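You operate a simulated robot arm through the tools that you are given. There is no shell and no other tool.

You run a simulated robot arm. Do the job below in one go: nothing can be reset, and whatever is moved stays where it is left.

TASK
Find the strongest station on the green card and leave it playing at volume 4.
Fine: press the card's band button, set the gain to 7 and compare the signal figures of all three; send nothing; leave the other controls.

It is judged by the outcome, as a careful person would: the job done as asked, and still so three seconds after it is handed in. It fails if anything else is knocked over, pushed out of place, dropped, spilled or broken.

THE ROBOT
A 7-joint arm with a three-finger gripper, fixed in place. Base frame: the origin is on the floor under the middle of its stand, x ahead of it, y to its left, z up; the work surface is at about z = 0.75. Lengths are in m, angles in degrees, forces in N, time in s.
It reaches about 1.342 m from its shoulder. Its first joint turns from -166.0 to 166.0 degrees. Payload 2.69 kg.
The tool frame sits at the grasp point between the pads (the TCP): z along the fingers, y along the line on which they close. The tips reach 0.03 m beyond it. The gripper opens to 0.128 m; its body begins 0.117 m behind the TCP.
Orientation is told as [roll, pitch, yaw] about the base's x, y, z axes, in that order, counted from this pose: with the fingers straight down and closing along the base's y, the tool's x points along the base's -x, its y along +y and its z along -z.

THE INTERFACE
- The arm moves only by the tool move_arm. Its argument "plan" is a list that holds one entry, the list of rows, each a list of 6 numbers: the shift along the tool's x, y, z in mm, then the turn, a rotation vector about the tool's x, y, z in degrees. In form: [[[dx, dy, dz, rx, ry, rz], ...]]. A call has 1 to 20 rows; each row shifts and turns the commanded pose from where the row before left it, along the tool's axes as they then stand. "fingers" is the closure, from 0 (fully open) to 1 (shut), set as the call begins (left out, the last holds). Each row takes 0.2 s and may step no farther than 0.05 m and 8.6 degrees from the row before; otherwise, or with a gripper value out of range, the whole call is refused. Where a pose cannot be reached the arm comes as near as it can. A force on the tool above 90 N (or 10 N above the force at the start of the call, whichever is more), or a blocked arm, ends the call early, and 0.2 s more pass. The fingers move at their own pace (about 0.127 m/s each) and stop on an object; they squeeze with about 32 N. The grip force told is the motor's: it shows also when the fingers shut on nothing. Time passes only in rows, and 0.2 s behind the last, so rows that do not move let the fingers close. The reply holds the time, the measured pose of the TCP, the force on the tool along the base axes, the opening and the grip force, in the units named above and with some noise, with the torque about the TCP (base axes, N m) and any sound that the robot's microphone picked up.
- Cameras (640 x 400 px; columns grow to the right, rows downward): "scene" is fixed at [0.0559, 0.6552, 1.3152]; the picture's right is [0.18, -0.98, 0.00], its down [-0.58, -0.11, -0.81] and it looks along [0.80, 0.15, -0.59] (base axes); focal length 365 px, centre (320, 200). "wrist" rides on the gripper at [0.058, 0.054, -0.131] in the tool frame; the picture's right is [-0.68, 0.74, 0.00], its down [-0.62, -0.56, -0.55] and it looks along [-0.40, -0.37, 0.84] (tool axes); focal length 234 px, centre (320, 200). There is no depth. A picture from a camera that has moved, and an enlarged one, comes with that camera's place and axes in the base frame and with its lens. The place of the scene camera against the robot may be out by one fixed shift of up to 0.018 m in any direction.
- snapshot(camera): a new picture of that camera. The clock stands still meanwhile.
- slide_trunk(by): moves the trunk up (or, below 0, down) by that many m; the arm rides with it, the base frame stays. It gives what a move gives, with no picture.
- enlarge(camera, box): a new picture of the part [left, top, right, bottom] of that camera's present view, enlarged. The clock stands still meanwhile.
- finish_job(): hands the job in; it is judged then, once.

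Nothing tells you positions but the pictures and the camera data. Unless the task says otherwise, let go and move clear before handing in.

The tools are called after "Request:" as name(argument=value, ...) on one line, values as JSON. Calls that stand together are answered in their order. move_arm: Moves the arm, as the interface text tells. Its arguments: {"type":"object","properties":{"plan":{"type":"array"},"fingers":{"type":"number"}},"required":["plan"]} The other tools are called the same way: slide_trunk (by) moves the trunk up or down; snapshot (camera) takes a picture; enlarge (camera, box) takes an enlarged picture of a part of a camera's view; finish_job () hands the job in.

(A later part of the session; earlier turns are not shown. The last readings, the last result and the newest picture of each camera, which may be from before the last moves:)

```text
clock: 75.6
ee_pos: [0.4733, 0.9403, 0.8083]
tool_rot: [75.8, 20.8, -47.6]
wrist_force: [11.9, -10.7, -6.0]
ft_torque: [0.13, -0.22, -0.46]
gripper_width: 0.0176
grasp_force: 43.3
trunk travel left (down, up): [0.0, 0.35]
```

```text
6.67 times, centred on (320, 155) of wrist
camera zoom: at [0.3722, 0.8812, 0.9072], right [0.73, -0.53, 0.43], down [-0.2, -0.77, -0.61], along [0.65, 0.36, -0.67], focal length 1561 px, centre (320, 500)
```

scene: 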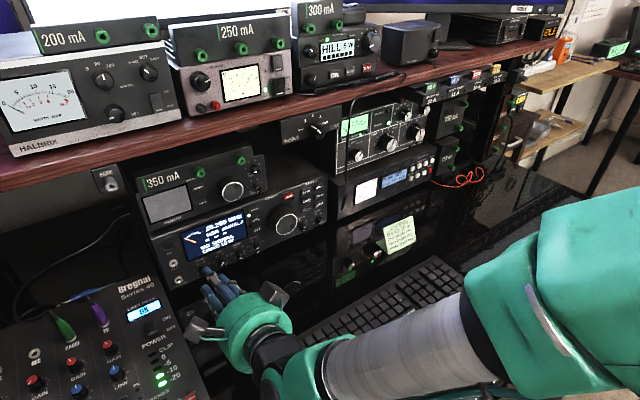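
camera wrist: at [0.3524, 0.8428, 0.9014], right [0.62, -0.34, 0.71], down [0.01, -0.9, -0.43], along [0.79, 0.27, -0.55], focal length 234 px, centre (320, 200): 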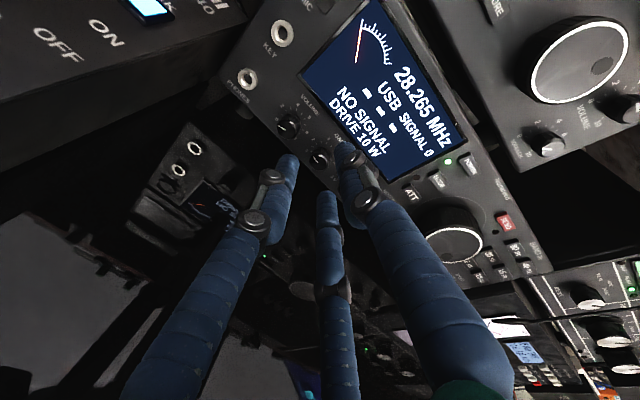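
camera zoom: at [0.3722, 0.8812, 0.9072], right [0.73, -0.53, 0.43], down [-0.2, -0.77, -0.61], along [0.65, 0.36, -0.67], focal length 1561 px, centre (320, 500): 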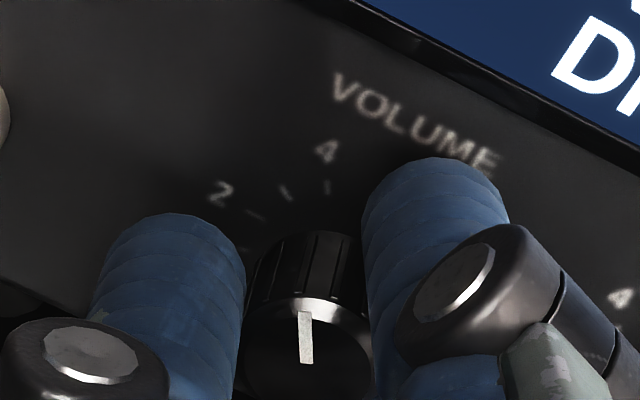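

Now about -29° (≈3.95). A final +1.5° touch, then release and back out to verify.

Request:
move_arm(plan=[[[0, 0, 0, 0, 0, 1.2], [0, 0, 0, 0, 0, 0]]])

Request:
move_arm(plan=[[[0, 0, 0, 0, 0, 0], [0, 0, 0, 0, 0, 0]]], fingers=0.83)

Request:
move_arm(plan=[[[0, 0, -10, 0, 0, 0], [0, 0, -12, 0, 0, 0], [0, 0, -15, 0, 0, 0]]])

Request:
enlarge(camera="wrist", box=[285, 115, 355, 175])

Request:
enlarge(camera="scene", box=[190, 245, 235, 280])

```text
clock: 76.2
ee_pos: [0.473, 0.94, 0.8074]
tool_rot: [75.7, 21.9, -47.7]
wrist_force: [8.9, -16.0, -4.4]
ft_torque: [0.03, -0.18, -0.41]
gripper_width: 0.0176
grasp_force: 43.0
trunk travel left (down, up): [0.0, 0.35]
```

```text
clock: 76.8
ee_pos: [0.4714, 0.9403, 0.8087]
tool_rot: [75.9, 22.0, -47.7]
wrist_force: [0.4, -1.2, -2.2]
ft_torque: [-0.01, 0.02, -0.03]
gripper_width: 0.023
grasp_force: 0.9
trunk travel left (down, up): [0.0, 0.35]
```

```text
clock: 77.6
ee_pos: [0.4484, 0.9136, 0.8173]
tool_rot: [75.8, 21.9, -47.8]
wrist_force: [0.1, -0.5, -0.8]
ft_torque: [0.03, 0.0, 0.01]
gripper_width: 0.0218
grasp_force: 0.0
trunk travel left (down, up): [0.0, 0.35]
```

```text
6.67 times, centred on (320, 145) of wrist
camera zoom: at [0.3489, 0.8541, 0.9169], right [0.73, -0.54, 0.41], down [-0.22, -0.76, -0.61], along [0.64, 0.36, -0.67], focal length 1561 px, centre (320, 567)
```

zoom: 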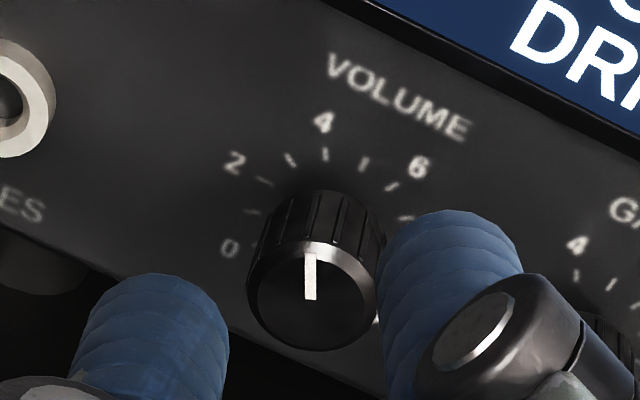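

```text
11.43 times, centred on (212, 262) of scene
camera zoom: at [0.0559, 0.6552, 1.3152], right [0.18, -0.98, 0.0], down [-0.58, -0.11, -0.81], along [0.8, 0.15, -0.59], focal length 4176 px, centre (1549, -514)
```

zoom: 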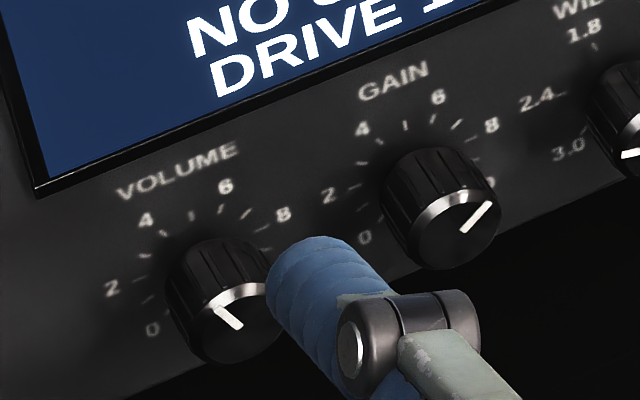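

Volume reads 4.0 and gain 7.0, with WIDTH and NOTCH untouched. Now to the tuning knob: I'll back off, straighten the roll, rise and yaw a bit left for reach before moving right.

Request:
move_arm(plan=[[[0, 0, -15, 0, 0, -7.3], [0, 0, -10, 0, 0, -7.3], [0, 0, 0, 0, 0, -7.3], [0, 24.3, -5.7, 0, 0, 0], [0, 24.3, -5.7, 0, 0, 0], [0, 0, 0, 0, 7.8, -1.8]]], fingers=0.45)

```text
clock: 79.0
ee_pos: [0.4307, 0.8931, 0.8739]
tool_rot: [77.0, 0.7, -34.6]
wrist_force: [-1.2, 0.0, 0.1]
ft_torque: [-0.03, 0.01, -0.09]
gripper_width: 0.0705
grasp_force: 0.2
trunk travel left (down, up): [0.0, 0.35]
```

Request:
move_arm(plan=[[[-43.8, -2.1, -6.6, 0, 0, 0], [-43.8, -2.1, -6.6, 0, 0, 0], [-43.8, -2.1, -6.6, 0, 0, 0], [-43.8, -2.1, -6.6, 0, 0, 0]]])

Request:
snapshot(camera="wrist")

Request:
snapshot(camera="scene")

```text
clock: 80.0
ee_pos: [0.5623, 0.7745, 0.8693]
tool_rot: [76.8, 0.6, -34.4]
wrist_force: [-0.2, 1.2, -0.2]
ft_torque: [-0.02, -0.04, -0.05]
gripper_width: 0.0704
grasp_force: 0.0
trunk travel left (down, up): [0.0, 0.35]
```

```text
taken
camera wrist: at [0.4494, 0.7114, 0.9511], right [0.66, -0.25, 0.71], down [0.13, -0.89, -0.43], along [0.74, 0.38, -0.55], focal length 234 px, centre (320, 200)
```

wrist: 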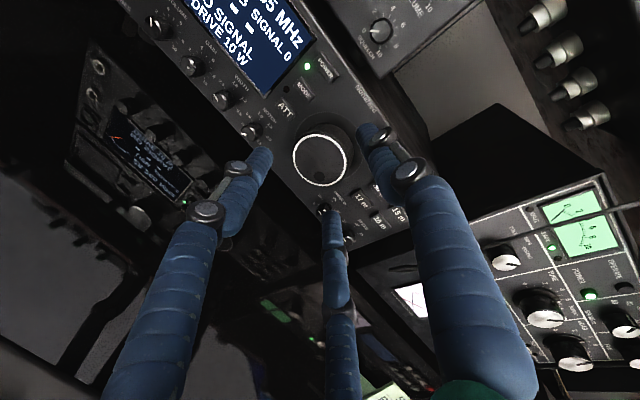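

```text
taken
```

scene: 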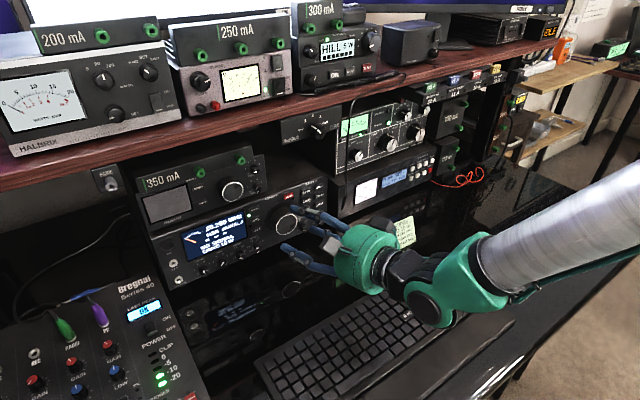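

The tuning knob is framed by the fingers. I'll zoom in to check centring and the surrounding buttons.

Request:
enlarge(camera="wrist", box=[240, 100, 400, 240])

Request:
enlarge(camera="scene", box=[180, 180, 340, 280])

```text
2.86 times, centred on (320, 170) of wrist
camera zoom: at [0.4494, 0.7114, 0.9511], right [0.66, -0.25, 0.71], down [0.13, -0.89, -0.43], along [0.74, 0.38, -0.55], focal length 669 px, centre (320, 286)
```

zoom: 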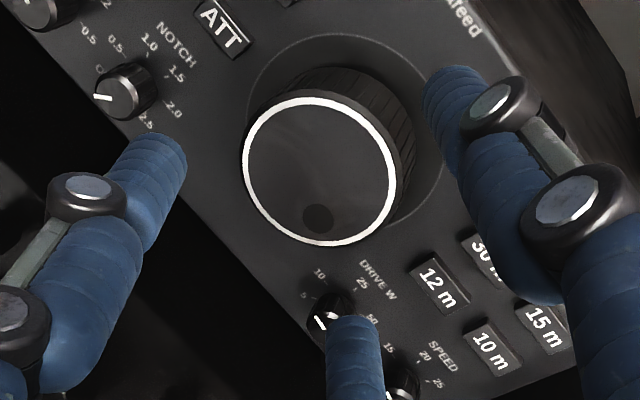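

```text
4.00 times, centred on (260, 230) of scene
camera zoom: at [0.0559, 0.6552, 1.3152], right [0.18, -0.98, 0.0], down [-0.58, -0.11, -0.81], along [0.8, 0.15, -0.59], focal length 1462 px, centre (560, 80)
```

zoom: 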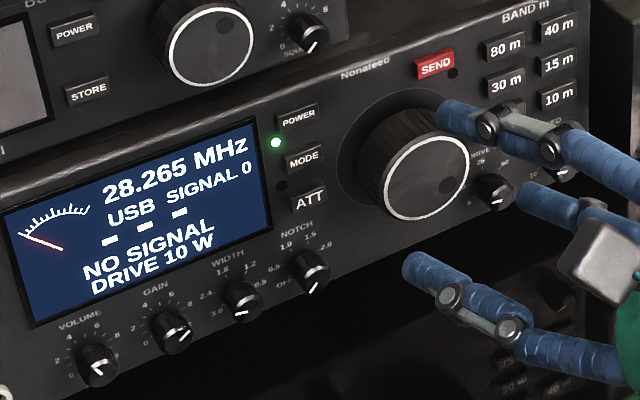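

Scene view shows the display clearly. To grip the tuning knob squarely I'd like the hand's axis better aligned; I'll try yawing 4° toward its axis here, with ~25 mm clearance, and watch for drift.

Request:
move_arm(plan=[[[0, 0, 0, 0, -3.9, 0.9]]])

```text
clock: 80.4
ee_pos: [0.5618, 0.774, 0.8688]
tool_rot: [76.9, 0.7, -38.6]
wrist_force: [0.1, -0.5, -0.6]
ft_torque: [-0.02, 0.0, 0.05]
gripper_width: 0.0705
grasp_force: 0.1
trunk travel left (down, up): [0.0, 0.35]
```

Request:
move_arm(plan=[[[0, 0, 0, 0, -3.9, 0.9]]])

```text
clock: 80.8
ee_pos: [0.5615, 0.7734, 0.8687]
tool_rot: [76.8, 0.7, -42.6]
wrist_force: [-0.2, 0.4, 0.7]
ft_torque: [0.01, -0.01, 0.03]
gripper_width: 0.0704
grasp_force: 0.0
trunk travel left (down, up): [0.0, 0.35]
```

Request:
move_arm(plan=[[[0, 0, 0, -4, 0, 0]]])

```text
clock: 81.2
ee_pos: [0.5624, 0.7739, 0.8692]
tool_rot: [80.9, 0.7, -42.5]
wrist_force: [-0.1, 0.8, 0.9]
ft_torque: [-0.05, 0.02, -0.02]
gripper_width: 0.0704
grasp_force: 0.1
trunk travel left (down, up): [0.0, 0.35]
```

Request:
move_arm(plan=[[[0, 0, 0, -4.5, 0, 0]]])

Request:
enlarge(camera="wrist", box=[240, 100, 400, 240])

Request:
enlarge(camera="scene", box=[220, 160, 380, 260])

```text
clock: 81.6
ee_pos: [0.5605, 0.773, 0.8699]
tool_rot: [85.4, 0.8, -42.6]
wrist_force: [0.6, -0.8, -0.1]
ft_torque: [-0.03, 0.03, -0.01]
gripper_width: 0.0704
grasp_force: 0.1
trunk travel left (down, up): [0.0, 0.35]
```

```text
2.86 times, centred on (320, 170) of wrist
camera zoom: at [0.4337, 0.719, 0.9337], right [0.54, -0.42, 0.73], down [0.05, -0.85, -0.53], along [0.84, 0.32, -0.44], focal length 669 px, centre (320, 286)
```

zoom: 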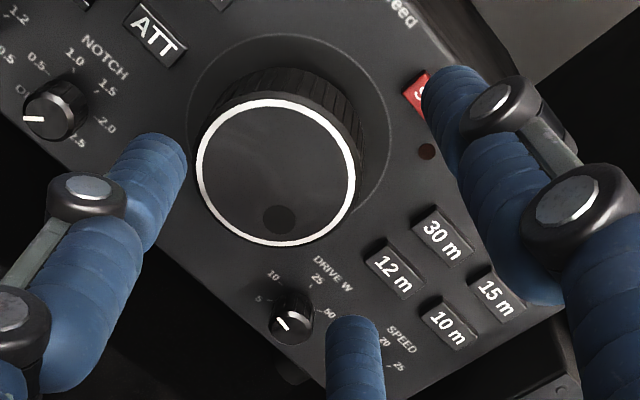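

```text
4.00 times, centred on (300, 210) of scene
camera zoom: at [0.0559, 0.6552, 1.3152], right [0.18, -0.98, 0.0], down [-0.58, -0.11, -0.81], along [0.8, 0.15, -0.59], focal length 1462 px, centre (400, 160)
```

zoom: 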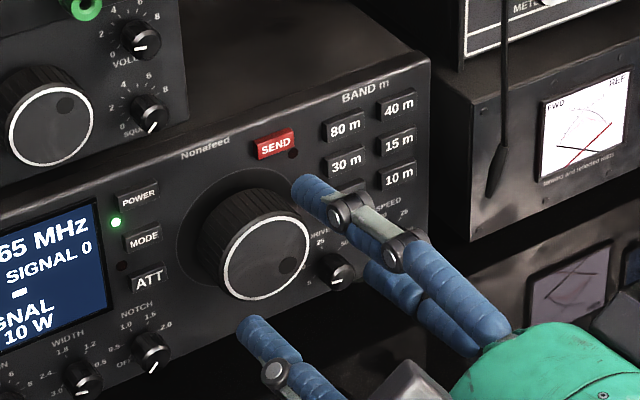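

The hand can level right out here, so it's now almost coaxial with the tuning knob. I'll shift onto its centre.

Request:
move_arm(plan=[[[7.2, -9, 0, 0, 0, 0]]])

Request:
enlarge(camera="wrist", box=[240, 100, 400, 240])

Request:
enlarge(camera="scene", box=[180, 180, 340, 280])

```text
clock: 82.0
ee_pos: [0.5564, 0.7765, 0.8595]
tool_rot: [85.4, 0.7, -42.6]
wrist_force: [-0.7, 0.2, 0.3]
ft_torque: [0.01, 0.01, -0.02]
gripper_width: 0.0705
grasp_force: 0.0
trunk travel left (down, up): [0.0, 0.35]
```

```text
2.86 times, centred on (320, 170) of wrist
camera zoom: at [0.4282, 0.723, 0.9239], right [0.54, -0.42, 0.73], down [0.05, -0.85, -0.53], along [0.84, 0.32, -0.44], focal length 669 px, centre (320, 286)
```

zoom: 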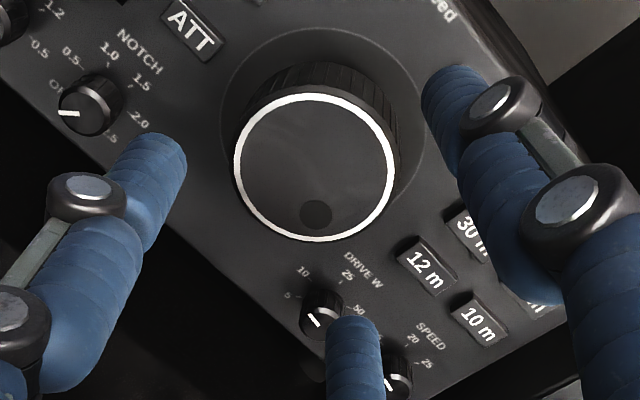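

```text
4.00 times, centred on (260, 230) of scene
camera zoom: at [0.0559, 0.6552, 1.3152], right [0.18, -0.98, 0.0], down [-0.58, -0.11, -0.81], along [0.8, 0.15, -0.59], focal length 1462 px, centre (560, 80)
```

zoom: 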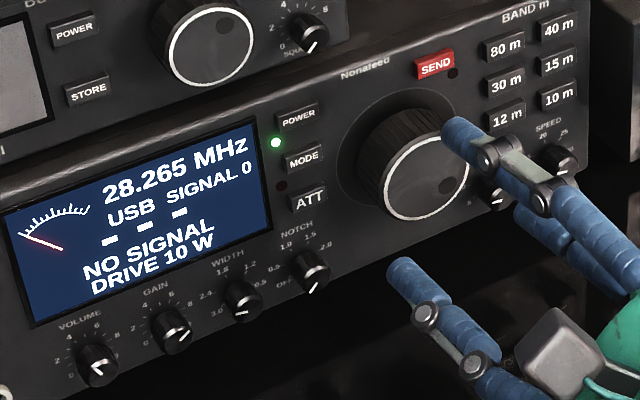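

Request:
move_arm(plan=[[[0.4, -0.6, 12, 0, 0, 0], [0, 0, 12, 0, 0, 0]]])

Request:
enlarge(camera="wrist", box=[240, 100, 400, 240])

Request:
snapshot(camera="scene")

```text
clock: 82.6
ee_pos: [0.5715, 0.795, 0.8567]
tool_rot: [85.3, 0.7, -42.5]
wrist_force: [0.1, 0.1, 0.0]
ft_torque: [-0.01, 0.03, -0.01]
gripper_width: 0.0703
grasp_force: 0.0
trunk travel left (down, up): [0.0, 0.35]
```

```text
2.86 times, centred on (320, 170) of wrist
camera zoom: at [0.4438, 0.7414, 0.9214], right [0.54, -0.42, 0.73], down [0.05, -0.85, -0.53], along [0.84, 0.32, -0.44], focal length 669 px, centre (320, 286)
```

zoom: 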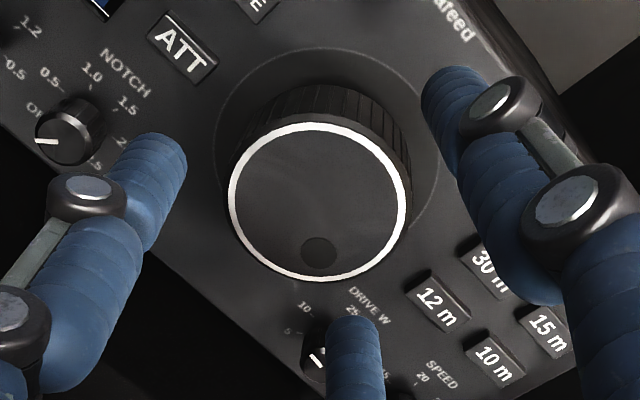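

```text
taken
```

scene: 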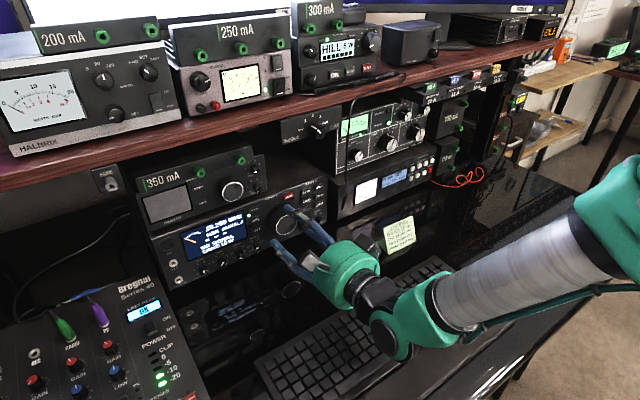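

Centred and ~3 mm short of the knob's face. Advancing to wrap the fingertips about 12 mm over it.

Request:
move_arm(plan=[[[0, 0, 8, 0, 0, 0], [0, 0, 7, 0, 0, 0]]])

Request:
enlarge(camera="wrist", box=[240, 100, 400, 240])

Request:
enlarge(camera="scene", box=[180, 180, 340, 280])

```text
clock: 83.2
ee_pos: [0.5816, 0.8066, 0.8553]
tool_rot: [85.2, 0.6, -42.4]
wrist_force: [-0.1, 0.0, 0.2]
ft_torque: [-0.02, 0.02, -0.01]
gripper_width: 0.0706
grasp_force: 0.0
trunk travel left (down, up): [0.0, 0.35]
```

```text
2.86 times, centred on (320, 170) of wrist
camera zoom: at [0.4533, 0.7524, 0.9203], right [0.55, -0.42, 0.73], down [0.05, -0.85, -0.53], along [0.84, 0.32, -0.44], focal length 669 px, centre (320, 286)
```

zoom: 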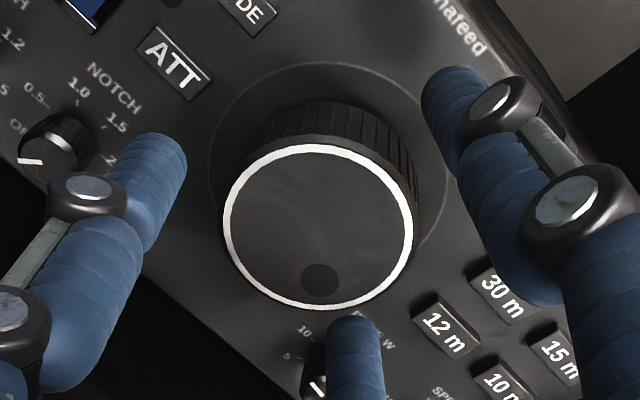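

```text
4.00 times, centred on (260, 230) of scene
camera zoom: at [0.0559, 0.6552, 1.3152], right [0.18, -0.98, 0.0], down [-0.58, -0.11, -0.81], along [0.8, 0.15, -0.59], focal length 1462 px, centre (560, 80)
```

zoom: 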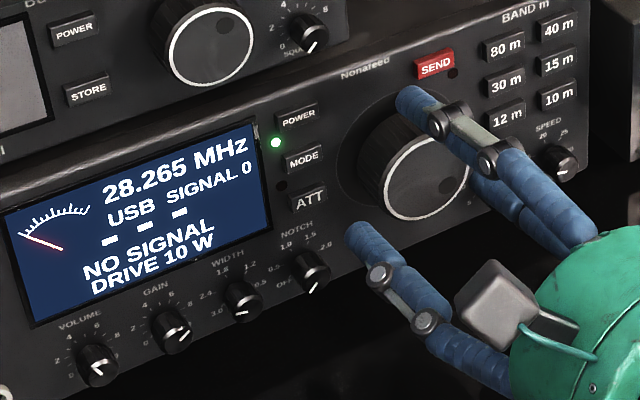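

The knob is inside the fingers with all tips clear of SEND. Closing the grip now.

Request:
move_arm(plan=[[[0, 0, 0, 0, 0, 0], [0, 0, 0, 0, 0, 0], [0, 0, 0, 0, 0, 0]]], fingers=1)

Request:
enlarge(camera="scene", box=[180, 180, 340, 280])

```text
clock: 84.0
ee_pos: [0.5835, 0.803, 0.8524]
tool_rot: [85.1, 0.7, -42.7]
wrist_force: [25.1, -30.4, -15.7]
ft_torque: [-0.41, 0.16, -1.33]
gripper_width: 0.0535
grasp_force: 32.2
trunk travel left (down, up): [0.0, 0.35]
```

```text
4.00 times, centred on (260, 230) of scene
camera zoom: at [0.0559, 0.6552, 1.3152], right [0.18, -0.98, 0.0], down [-0.58, -0.11, -0.81], along [0.8, 0.15, -0.59], focal length 1462 px, centre (560, 80)
```

zoom: 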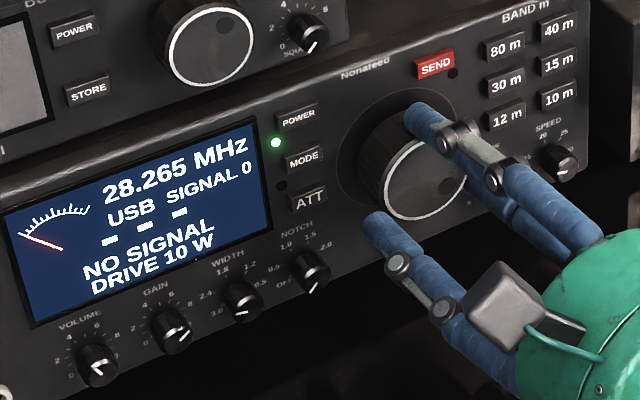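

Gripped (53.5 mm). I'll relieve the sideways load by shifting ~2 mm, then turn 8° clockwise to learn the tuning rate.

Request:
move_arm(plan=[[[-2, -1, 0, 0, 0, 0], [0, 0, 0, 0, 0, 4], [0, 0, 0, 0, 0, 4]]])

Request:
enlarge(camera="scene", box=[180, 180, 340, 280])

```text
clock: 84.8
ee_pos: [0.5836, 0.8035, 0.8514]
tool_rot: [84.9, 8.7, -43.2]
wrist_force: [17.2, -34.1, -24.0]
ft_torque: [-0.51, 0.33, -0.8]
gripper_width: 0.0534
grasp_force: 45.2
trunk travel left (down, up): [0.0, 0.35]
```

```text
4.00 times, centred on (260, 230) of scene
camera zoom: at [0.0559, 0.6552, 1.3152], right [0.18, -0.98, 0.0], down [-0.58, -0.11, -0.81], along [0.8, 0.15, -0.59], focal length 1462 px, centre (560, 80)
```

zoom: 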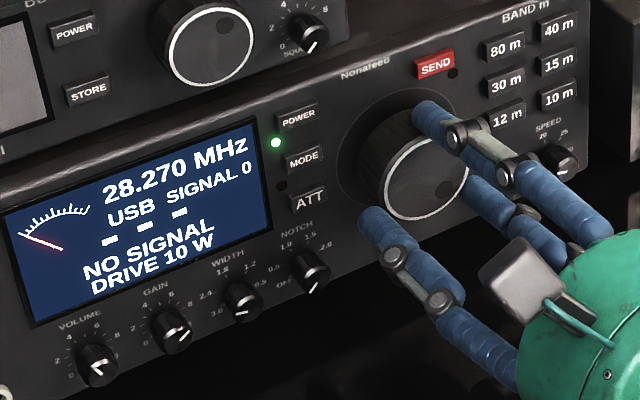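

Clockwise raises it: 28.270 now. Turning on in small steps toward 28.285.

Request:
move_arm(plan=[[[0, 0, 0, 0, 0, 5], [0, 0, 0, 0, 0, 5]]])

Request:
enlarge(camera="scene", box=[180, 190, 320, 280])

```text
clock: 85.4
ee_pos: [0.5841, 0.8043, 0.852]
tool_rot: [84.8, 18.7, -44.2]
wrist_force: [15.2, -35.3, -29.9]
ft_torque: [-0.66, 0.45, -0.81]
gripper_width: 0.0534
grasp_force: 45.1
trunk travel left (down, up): [0.0, 0.35]
```

```text
4.44 times, centred on (250, 235) of scene
camera zoom: at [0.0559, 0.6552, 1.3152], right [0.18, -0.98, 0.0], down [-0.58, -0.11, -0.81], along [0.8, 0.15, -0.59], focal length 1624 px, centre (631, 44)
```

zoom: 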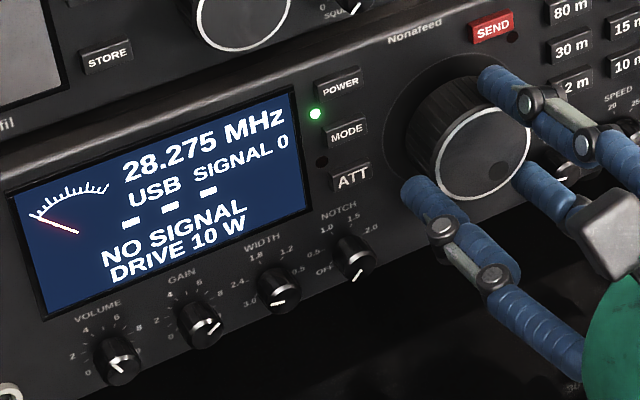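

Request:
move_arm(plan=[[[-2.0, -1.0, 0, 0, 0, 5], [0, 0, 0, 0, 0, 5]]])

Request:
enlarge(camera="scene", box=[180, 190, 320, 280])

```text
clock: 86.0
ee_pos: [0.5841, 0.8035, 0.8517]
tool_rot: [84.5, 28.5, -45.1]
wrist_force: [4.9, -25.0, -29.5]
ft_torque: [-0.59, 0.46, -0.33]
gripper_width: 0.0535
grasp_force: 44.6
trunk travel left (down, up): [0.0, 0.35]
```

```text
4.44 times, centred on (250, 235) of scene
camera zoom: at [0.0559, 0.6552, 1.3152], right [0.18, -0.98, 0.0], down [-0.58, -0.11, -0.81], along [0.8, 0.15, -0.59], focal length 1624 px, centre (631, 44)
```

zoom: 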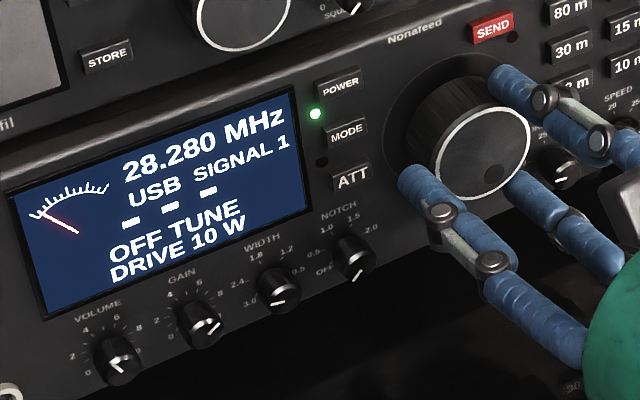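

28.280, "OFF TUNE, SIGNAL 1" – a station is near. Another 10°.

Request:
move_arm(plan=[[[-0.5, -1.2, 0, 0, 0, 5], [0, 0, 0, 0, 0, 5]]])

Request:
enlarge(camera="scene", box=[180, 190, 320, 280])

```text
clock: 86.6
ee_pos: [0.5837, 0.8043, 0.852]
tool_rot: [84.1, 38.6, -46.2]
wrist_force: [6.4, -15.6, -24.8]
ft_torque: [-0.32, 0.26, -0.12]
gripper_width: 0.0529
grasp_force: 44.5
trunk travel left (down, up): [0.0, 0.35]
```

```text
4.44 times, centred on (250, 235) of scene
camera zoom: at [0.0559, 0.6552, 1.3152], right [0.18, -0.98, 0.0], down [-0.58, -0.11, -0.81], along [0.8, 0.15, -0.59], focal length 1624 px, centre (631, 44)
```

zoom: 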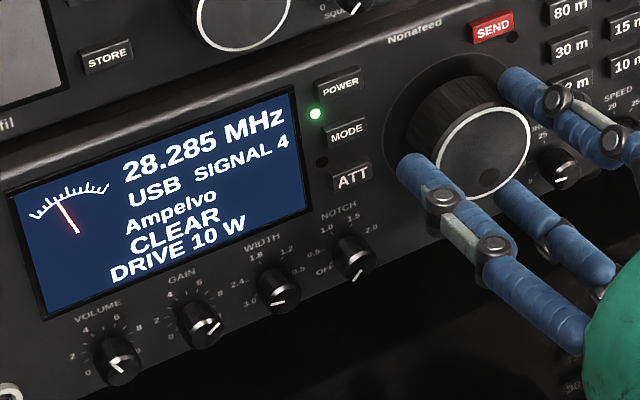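

Station ONE (28.285, "Ampelvo", CLEAR) shows SIGNAL 4. I'll zoom to be sure of the figure.

Request:
enlarge(camera="scene", box=[180, 210, 255, 260])

```text
8.00 times, centred on (218, 235) of scene
camera zoom: at [0.0559, 0.6552, 1.3152], right [0.18, -0.98, 0.0], down [-0.58, -0.11, -0.81], along [0.8, 0.15, -0.59], focal length 2923 px, centre (1140, -80)
```

zoom: 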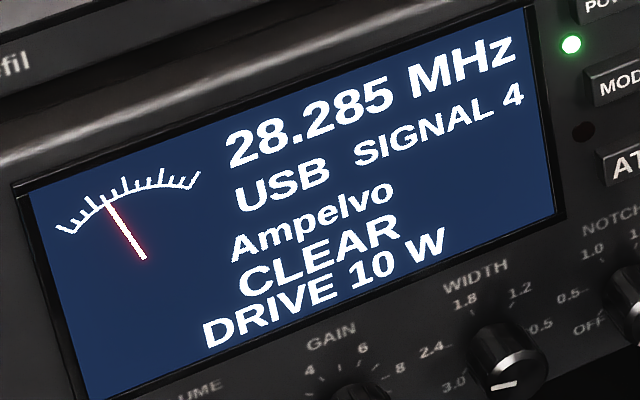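

SIGNAL 4 confirmed. Continuing up the band toward 28.340 in this grip.

Request:
move_arm(plan=[[[-0.3, -0.8, 0, 0, 0, 7.5], [0, 0, 0, 0, 0, 7.5], [0, 0, 0, 0, 0, 7.5], [0, 0, 0, 0, 0, 7.5]]])

Request:
enlarge(camera="scene", box=[180, 190, 320, 280])

```text
clock: 87.6
ee_pos: [0.5844, 0.8043, 0.8515]
tool_rot: [77.4, 68.3, -54.2]
wrist_force: [11.5, -3.0, -17.8]
ft_torque: [-0.05, -0.01, 0.14]
gripper_width: 0.0531
grasp_force: 44.9
trunk travel left (down, up): [0.0, 0.35]
```

```text
4.44 times, centred on (250, 235) of scene
camera zoom: at [0.0559, 0.6552, 1.3152], right [0.18, -0.98, 0.0], down [-0.58, -0.11, -0.81], along [0.8, 0.15, -0.59], focal length 1624 px, centre (631, 44)
```

zoom: 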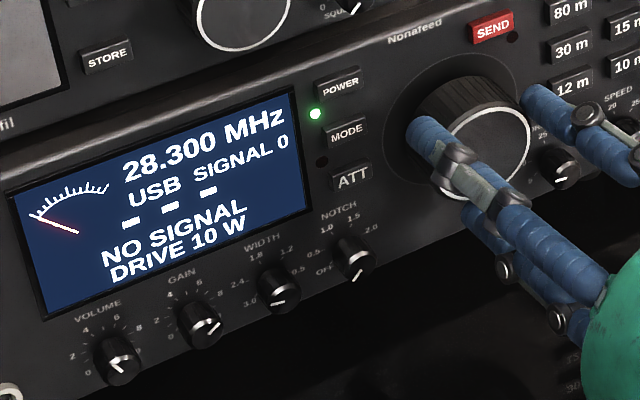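

28.300 at exactly 10° per 5 kHz. I'll try 20° more in this grip.

Request:
move_arm(plan=[[[0, 0, 0, 0, 0, 7], [0, 0, 0, 0, 0, 7], [0, 0, 0, 0, 0, 6]]])

Request:
enlarge(camera="scene", box=[180, 190, 320, 280])

```text
clock: 88.4
ee_pos: [0.5849, 0.805, 0.8514]
tool_rot: [14.5, 85.2, -117.9]
wrist_force: [17.9, 7.3, -14.5]
ft_torque: [0.08, -0.15, 0.01]
gripper_width: 0.053
grasp_force: 44.9
trunk travel left (down, up): [0.0, 0.35]
```

```text
4.44 times, centred on (250, 235) of scene
camera zoom: at [0.0559, 0.6552, 1.3152], right [0.18, -0.98, 0.0], down [-0.58, -0.11, -0.81], along [0.8, 0.15, -0.59], focal length 1624 px, centre (631, 44)
```

zoom: 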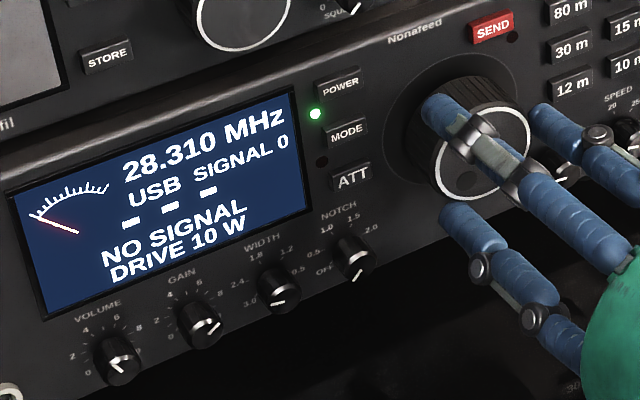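

Request:
move_arm(plan=[[[0, 0, 0, 0, 0, 5], [0, 0, 0, 0, 0, 5]]])

Request:
move_arm(plan=[[[0, 0, 0, 0, 0, 5], [0, 0, 0, 0, 0, 5]]])

Request:
enlarge(camera="scene", box=[180, 190, 320, 280])

```text
clock: 89.0
ee_pos: [0.5851, 0.8034, 0.852]
tool_rot: [-38.3, 84.0, -171.0]
wrist_force: [16.8, 10.1, -14.7]
ft_torque: [-0.52, 0.53, -0.06]
gripper_width: 0.0534
grasp_force: 44.5
out of reach, approached as far as the arm can: row 2
trunk travel left (down, up): [0.0, 0.35]
```

```text
clock: 89.6
ee_pos: [0.5846, 0.8051, 0.8511]
tool_rot: [-38.3, 84.0, -171.0]
wrist_force: [15.9, 13.6, -9.5]
ft_torque: [-0.04, -0.02, -0.24]
gripper_width: 0.0532
grasp_force: 45.1
out of reach, approached as far as the arm can: row 1, 2
trunk travel left (down, up): [0.0, 0.35]
```

```text
4.44 times, centred on (250, 235) of scene
camera zoom: at [0.0559, 0.6552, 1.3152], right [0.18, -0.98, 0.0], down [-0.58, -0.11, -0.81], along [0.8, 0.15, -0.59], focal length 1624 px, centre (631, 44)
```

zoom: 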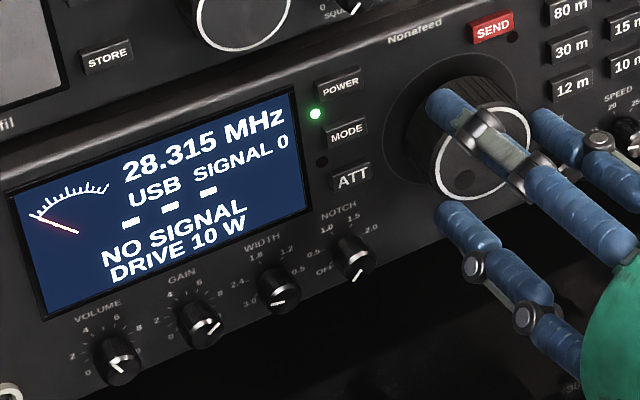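

The wrist reached its turning limit at 28.315. I'll open the fingers around the knob (no contact), rotate back 110° in place, and regrip.

Request:
move_arm(plan=[[[0, 0, 0, 0, 0, 0], [0, 0, 0, 0, 0, 0]]], fingers=0.45)

Request:
enlarge(camera="wrist", box=[240, 100, 400, 240])

Request:
enlarge(camera="scene", box=[180, 180, 340, 280])

```text
clock: 90.2
ee_pos: [0.585, 0.8043, 0.8516]
tool_rot: [-38.3, 84.2, -170.9]
wrist_force: [-0.6, 0.3, -0.3]
ft_torque: [-0.01, 0.0, 0.01]
gripper_width: 0.0705
grasp_force: 0.1
trunk travel left (down, up): [0.0, 0.35]
```

```text
2.86 times, centred on (320, 170) of wrist
camera zoom: at [0.541, 0.6721, 0.9169], right [0.47, -0.51, -0.72], down [-0.85, -0.03, -0.53], along [0.25, 0.86, -0.45], focal length 669 px, centre (320, 286)
```

zoom: 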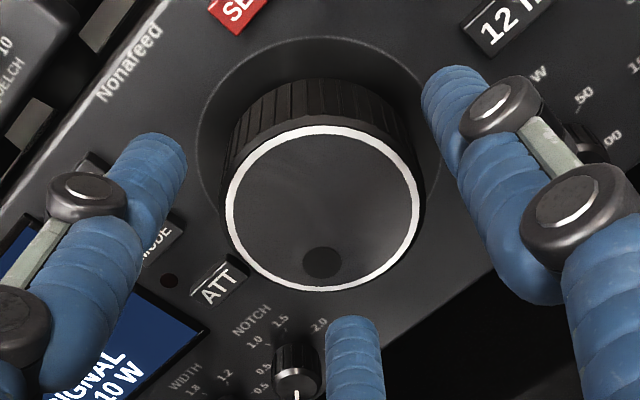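

```text
4.00 times, centred on (260, 230) of scene
camera zoom: at [0.0559, 0.6552, 1.3152], right [0.18, -0.98, 0.0], down [-0.58, -0.11, -0.81], along [0.8, 0.15, -0.59], focal length 1462 px, centre (560, 80)
```

zoom: 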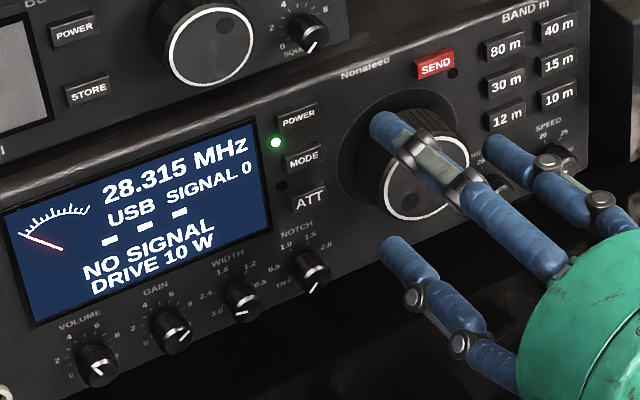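

The knob is centred and free. Rotating the open hand back 110°.

Request:
move_arm(plan=[[[0, 0, 0, 0, 0, -8.5], [0, 0, 0, 0, 0, -8.5], [0, 0, 0, 0, 0, -8.5], [0, 0, 0, 0, 0, -8.5], [0, 0, 0, 0, 0, -8.5], [0, 0, 0, 0, 0, -8.5], [0, 0, 0, 0, 0, -8.5], [0, 0, 0, 0, 0, -8.5], [0, 0, 0, 0, 0, -8.5], [0, 0, 0, 0, 0, -8.5], [0, 0, 0, 0, 0, -8.5], [0, 0, 0, 0, 0, -8.5], [0, 0, 0, 0, 0, -8.5]]])

Request:
enlarge(camera="wrist", box=[240, 100, 400, 240])

Request:
enlarge(camera="scene", box=[180, 180, 340, 280])

```text
clock: 93.0
ee_pos: [0.5828, 0.8038, 0.8514]
tool_rot: [85.1, -16.9, -41.1]
wrist_force: [0.4, 0.1, -0.7]
ft_torque: [0.0, 0.02, 0.01]
gripper_width: 0.0701
grasp_force: 0.0
trunk travel left (down, up): [0.0, 0.35]
```

```text
2.86 times, centred on (320, 170) of wrist
camera zoom: at [0.4446, 0.7579, 0.8956], right [0.37, -0.24, 0.9], down [0.17, -0.93, -0.32], along [0.91, 0.27, -0.3], focal length 669 px, centre (320, 286)
```

zoom: 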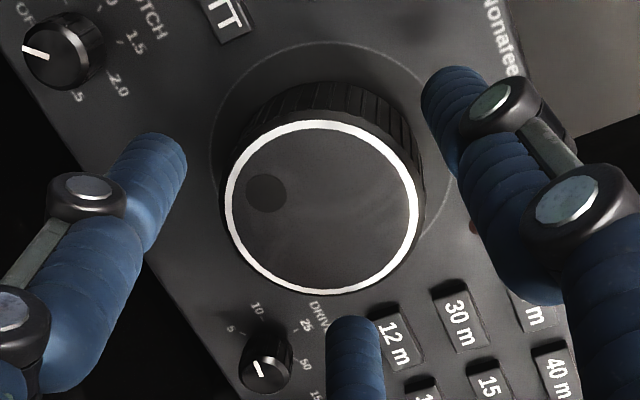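

```text
4.00 times, centred on (260, 230) of scene
camera zoom: at [0.0559, 0.6552, 1.3152], right [0.18, -0.98, 0.0], down [-0.58, -0.11, -0.81], along [0.8, 0.15, -0.59], focal length 1462 px, centre (560, 80)
```

zoom: 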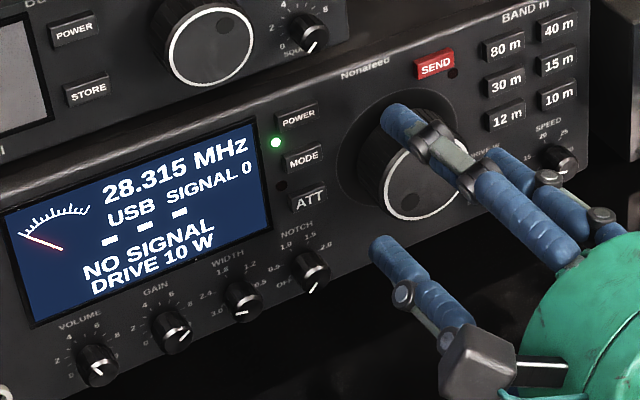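

The knob's image stayed put through the rotation, so the hand is exactly on its axis. I'll go 5 mm deeper, regrip, and turn 50° to reach 28.340.

Request:
move_arm(plan=[[[0, 0, 5, 0, 0, 0]]])

Request:
move_arm(plan=[[[0, 0, 0, 0, 0, 0], [0, 0, 0, 0, 0, 0], [0, 0, 0, 0, 0, 0]]], fingers=1)

Request:
move_arm(plan=[[[0, 0, 0, 0, 0, 8], [0, 0, 0, 0, 0, 8], [0, 0, 0, 0, 0, 8], [0, 0, 0, 0, 0, 8], [0, 0, 0, 0, 0, 8]]])

Request:
enlarge(camera="scene", box=[180, 190, 320, 280])

```text
clock: 93.4
ee_pos: [0.5877, 0.8068, 0.8505]
tool_rot: [85.1, -16.9, -41.1]
wrist_force: [0.2, -0.7, 0.4]
ft_torque: [-0.03, 0.01, -0.03]
gripper_width: 0.0704
grasp_force: 0.1
trunk travel left (down, up): [0.0, 0.35]
```

```text
clock: 94.2
ee_pos: [0.5863, 0.8073, 0.8497]
tool_rot: [85.1, -16.8, -41.2]
wrist_force: [3.6, 0.6, 2.0]
ft_torque: [0.15, -0.2, -0.14]
gripper_width: 0.0531
grasp_force: 45.1
trunk travel left (down, up): [0.0, 0.35]
```

```text
clock: 95.4
ee_pos: [0.5884, 0.808, 0.8517]
tool_rot: [84.9, 23.2, -44.5]
wrist_force: [0.6, -9.1, -0.3]
ft_torque: [0.37, -0.43, 0.22]
gripper_width: 0.0535
grasp_force: 44.7
trunk travel left (down, up): [0.0, 0.35]
```

```text
4.44 times, centred on (250, 235) of scene
camera zoom: at [0.0559, 0.6552, 1.3152], right [0.18, -0.98, 0.0], down [-0.58, -0.11, -0.81], along [0.8, 0.15, -0.59], focal length 1624 px, centre (631, 44)
```

zoom: 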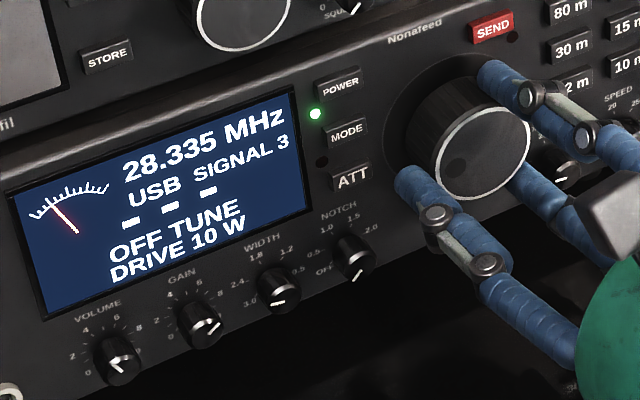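

28.335, signal 3 while off tune; forces are tiny now. Ten more degrees to 28.340.

Request:
move_arm(plan=[[[0, 0, 0, 0, 0, 5], [0, 0, 0, 0, 0, 5]]])

Request:
enlarge(camera="scene", box=[180, 210, 255, 260])

```text
clock: 96.0
ee_pos: [0.5876, 0.8073, 0.8504]
tool_rot: [84.6, 33.1, -45.6]
wrist_force: [3.2, -4.0, -0.9]
ft_torque: [0.37, -0.42, 0.18]
gripper_width: 0.0533
grasp_force: 44.9
trunk travel left (down, up): [0.0, 0.35]
```

```text
8.00 times, centred on (218, 235) of scene
camera zoom: at [0.0559, 0.6552, 1.3152], right [0.18, -0.98, 0.0], down [-0.58, -0.11, -0.81], along [0.8, 0.15, -0.59], focal length 2923 px, centre (1140, -80)
```

zoom: 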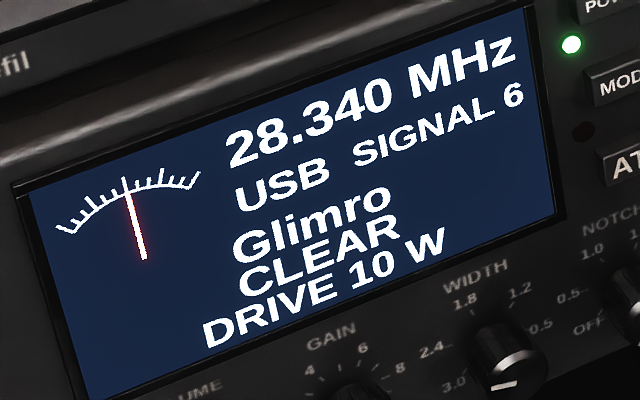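

Station TWO (28.340, "Glimro", CLEAR) shows SIGNAL 6. Now on toward 28.405: turn 58°, then regrip.

Request:
move_arm(plan=[[[0, 0, 0, 0, 0, 8], [0, 0, 0, 0, 0, 8], [0, 0, 0, 0, 0, 8], [0, 0, 0, 0, 0, 8], [0, 0, 0, 0, 0, 8], [0, 0, 0, 0, 0, 8], [0, 0, 0, 0, 0, 8]]])

Request:
enlarge(camera="scene", box=[180, 180, 340, 280])

```text
clock: 97.6
ee_pos: [0.5864, 0.8067, 0.8506]
tool_rot: [8.6, 85.3, -123.9]
wrist_force: [10.3, 9.5, -1.6]
ft_torque: [0.34, -0.34, 0.3]
gripper_width: 0.0534
grasp_force: 45.3
trunk travel left (down, up): [0.0, 0.35]
```

```text
4.00 times, centred on (260, 230) of scene
camera zoom: at [0.0559, 0.6552, 1.3152], right [0.18, -0.98, 0.0], down [-0.58, -0.11, -0.81], along [0.8, 0.15, -0.59], focal length 1462 px, centre (560, 80)
```

zoom: 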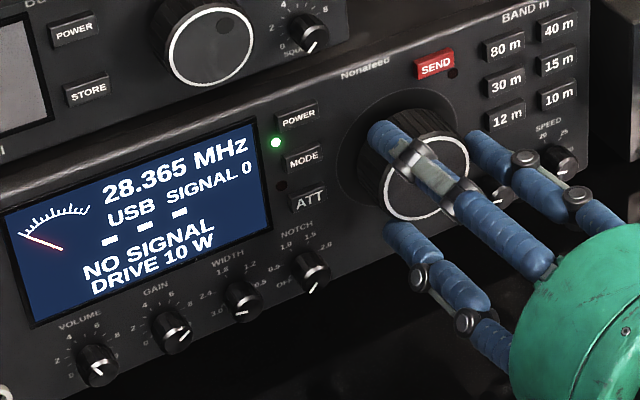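

28.365. Release in place, rotate the open hand back 108°, and regrip.

Request:
move_arm(plan=[[[0, 0, 0, 0, 0, 0], [0, 0, 0, 0, 0, 0]]], fingers=0.45)

Request:
move_arm(plan=[[[0, 0, 0, 0, 0, -8.3], [0, 0, 0, 0, 0, -8.3], [0, 0, 0, 0, 0, -8.3], [0, 0, 0, 0, 0, -8.3], [0, 0, 0, 0, 0, -8.3], [0, 0, 0, 0, 0, -8.3], [0, 0, 0, 0, 0, -8.3], [0, 0, 0, 0, 0, -8.3], [0, 0, 0, 0, 0, -8.3], [0, 0, 0, 0, 0, -8.3], [0, 0, 0, 0, 0, -8.3], [0, 0, 0, 0, 0, -8.3], [0, 0, 0, 0, 0, -8.3]]])

Request:
move_arm(plan=[[[0, 0, 0, 0, 0, 0], [0, 0, 0, 0, 0, 0], [0, 0, 0, 0, 0, 0]]], fingers=1)

Request:
enlarge(camera="scene", box=[180, 180, 340, 280])

```text
clock: 98.2
ee_pos: [0.5873, 0.8064, 0.85]
tool_rot: [9.9, 85.3, -122.5]
wrist_force: [1.3, 0.8, 0.2]
ft_torque: [-0.03, -0.03, 0.01]
gripper_width: 0.0701
grasp_force: 0.1
trunk travel left (down, up): [0.0, 0.35]
```

```text
clock: 101.0
ee_pos: [0.5856, 0.8075, 0.8509]
tool_rot: [85.1, -18.8, -40.8]
wrist_force: [0.7, -0.2, 0.1]
ft_torque: [-0.02, -0.02, 0.0]
gripper_width: 0.0701
grasp_force: 0.0
trunk travel left (down, up): [0.0, 0.35]
```

```text
clock: 101.8
ee_pos: [0.5864, 0.8068, 0.8504]
tool_rot: [85.1, -18.7, -41.0]
wrist_force: [4.7, -5.3, -1.0]
ft_torque: [0.24, -0.21, -0.38]
gripper_width: 0.0533
grasp_force: 45.0
trunk travel left (down, up): [0.0, 0.35]
```

```text
4.00 times, centred on (260, 230) of scene
camera zoom: at [0.0559, 0.6552, 1.3152], right [0.18, -0.98, 0.0], down [-0.58, -0.11, -0.81], along [0.8, 0.15, -0.59], focal length 1462 px, centre (560, 80)
```

zoom: 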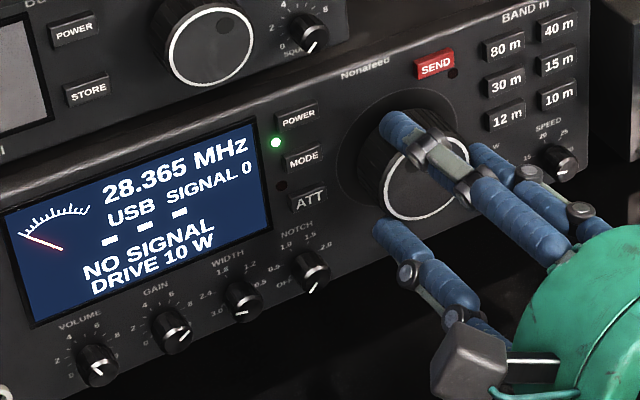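

Still 28.365 and gripped cleanly. Turning about 75° toward 28.405.

Request:
move_arm(plan=[[[0, 0, 0, 0, 0, 8], [0, 0, 0, 0, 0, 8], [0, 0, 0, 0, 0, 8], [0, 0, 0, 0, 0, 8], [0, 0, 0, 0, 0, 8], [0, 0, 0, 0, 0, 8], [0, 0, 0, 0, 0, 8], [0, 0, 0, 0, 0, 8], [0, 0, 0, 0, 0, 8]]])

Request:
enlarge(camera="scene", box=[180, 190, 320, 280])

```text
clock: 103.8
ee_pos: [0.5879, 0.8074, 0.8497]
tool_rot: [82.3, 53.1, -48.7]
wrist_force: [3.3, -10.6, 0.1]
ft_torque: [0.43, -0.45, -0.04]
gripper_width: 0.0534
grasp_force: 45.5
trunk travel left (down, up): [0.0, 0.35]
```

```text
4.44 times, centred on (250, 235) of scene
camera zoom: at [0.0559, 0.6552, 1.3152], right [0.18, -0.98, 0.0], down [-0.58, -0.11, -0.81], along [0.8, 0.15, -0.59], focal length 1624 px, centre (631, 44)
```

zoom: 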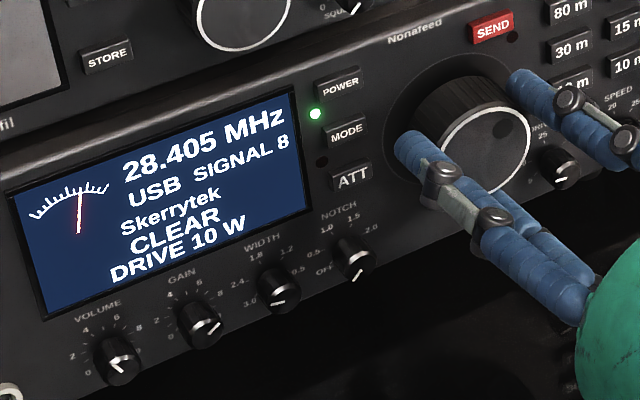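

Station THREE (28.405, "Skerrytek", CLEAR) shows SIGNAL 8 – the strongest (4, 6, 8). By my count the knob is near the edge of this step, so I'll nudge it 4° toward the middle and check.

Request:
move_arm(plan=[[[0, 0, 0, 0, 0, 2], [0, 0, 0, 0, 0, 2], [0, 0, 0, 0, 0, 0]]])

Request:
enlarge(camera="scene", box=[180, 210, 255, 260])

```text
clock: 104.6
ee_pos: [0.5883, 0.8075, 0.8512]
tool_rot: [81.4, 57.0, -49.7]
wrist_force: [11.5, -0.3, -2.4]
ft_torque: [0.26, -0.26, -0.5]
gripper_width: 0.0533
grasp_force: 45.3
trunk travel left (down, up): [0.0, 0.35]
```

```text
8.00 times, centred on (218, 235) of scene
camera zoom: at [0.0559, 0.6552, 1.3152], right [0.18, -0.98, 0.0], down [-0.58, -0.11, -0.81], along [0.8, 0.15, -0.59], focal length 2923 px, centre (1140, -80)
```

zoom: 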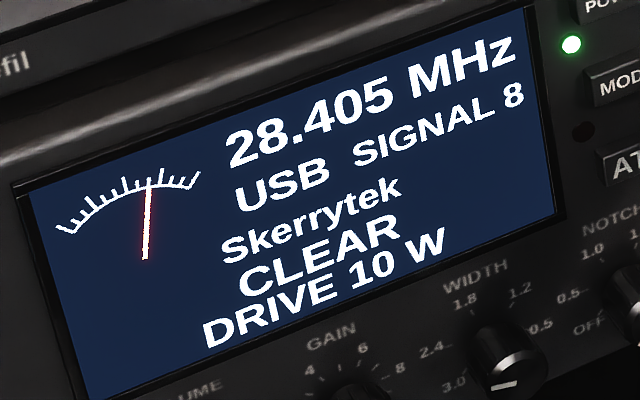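

28.405 with SIGNAL 8 confirmed. Now I'll open the fingers and check that the tuning holds.

Request:
move_arm(plan=[[[0, 0, 0, 0, 0, 0], [0, 0, 0, 0, 0, 0]]], fingers=0.45)

Request:
enlarge(camera="scene", box=[180, 180, 340, 280])

```text
clock: 105.2
ee_pos: [0.5865, 0.8074, 0.8506]
tool_rot: [81.5, 57.0, -49.6]
wrist_force: [0.1, -0.3, -0.2]
ft_torque: [0.02, 0.01, 0.0]
gripper_width: 0.0706
grasp_force: 0.1
trunk travel left (down, up): [0.0, 0.35]
```

```text
4.00 times, centred on (260, 230) of scene
camera zoom: at [0.0559, 0.6552, 1.3152], right [0.18, -0.98, 0.0], down [-0.58, -0.11, -0.81], along [0.8, 0.15, -0.59], focal length 1462 px, centre (560, 80)
```

zoom: 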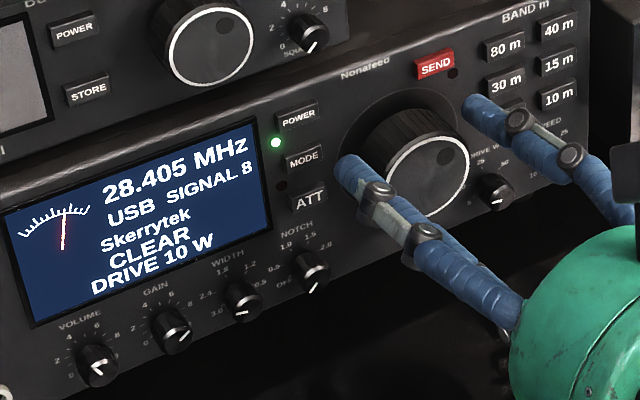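

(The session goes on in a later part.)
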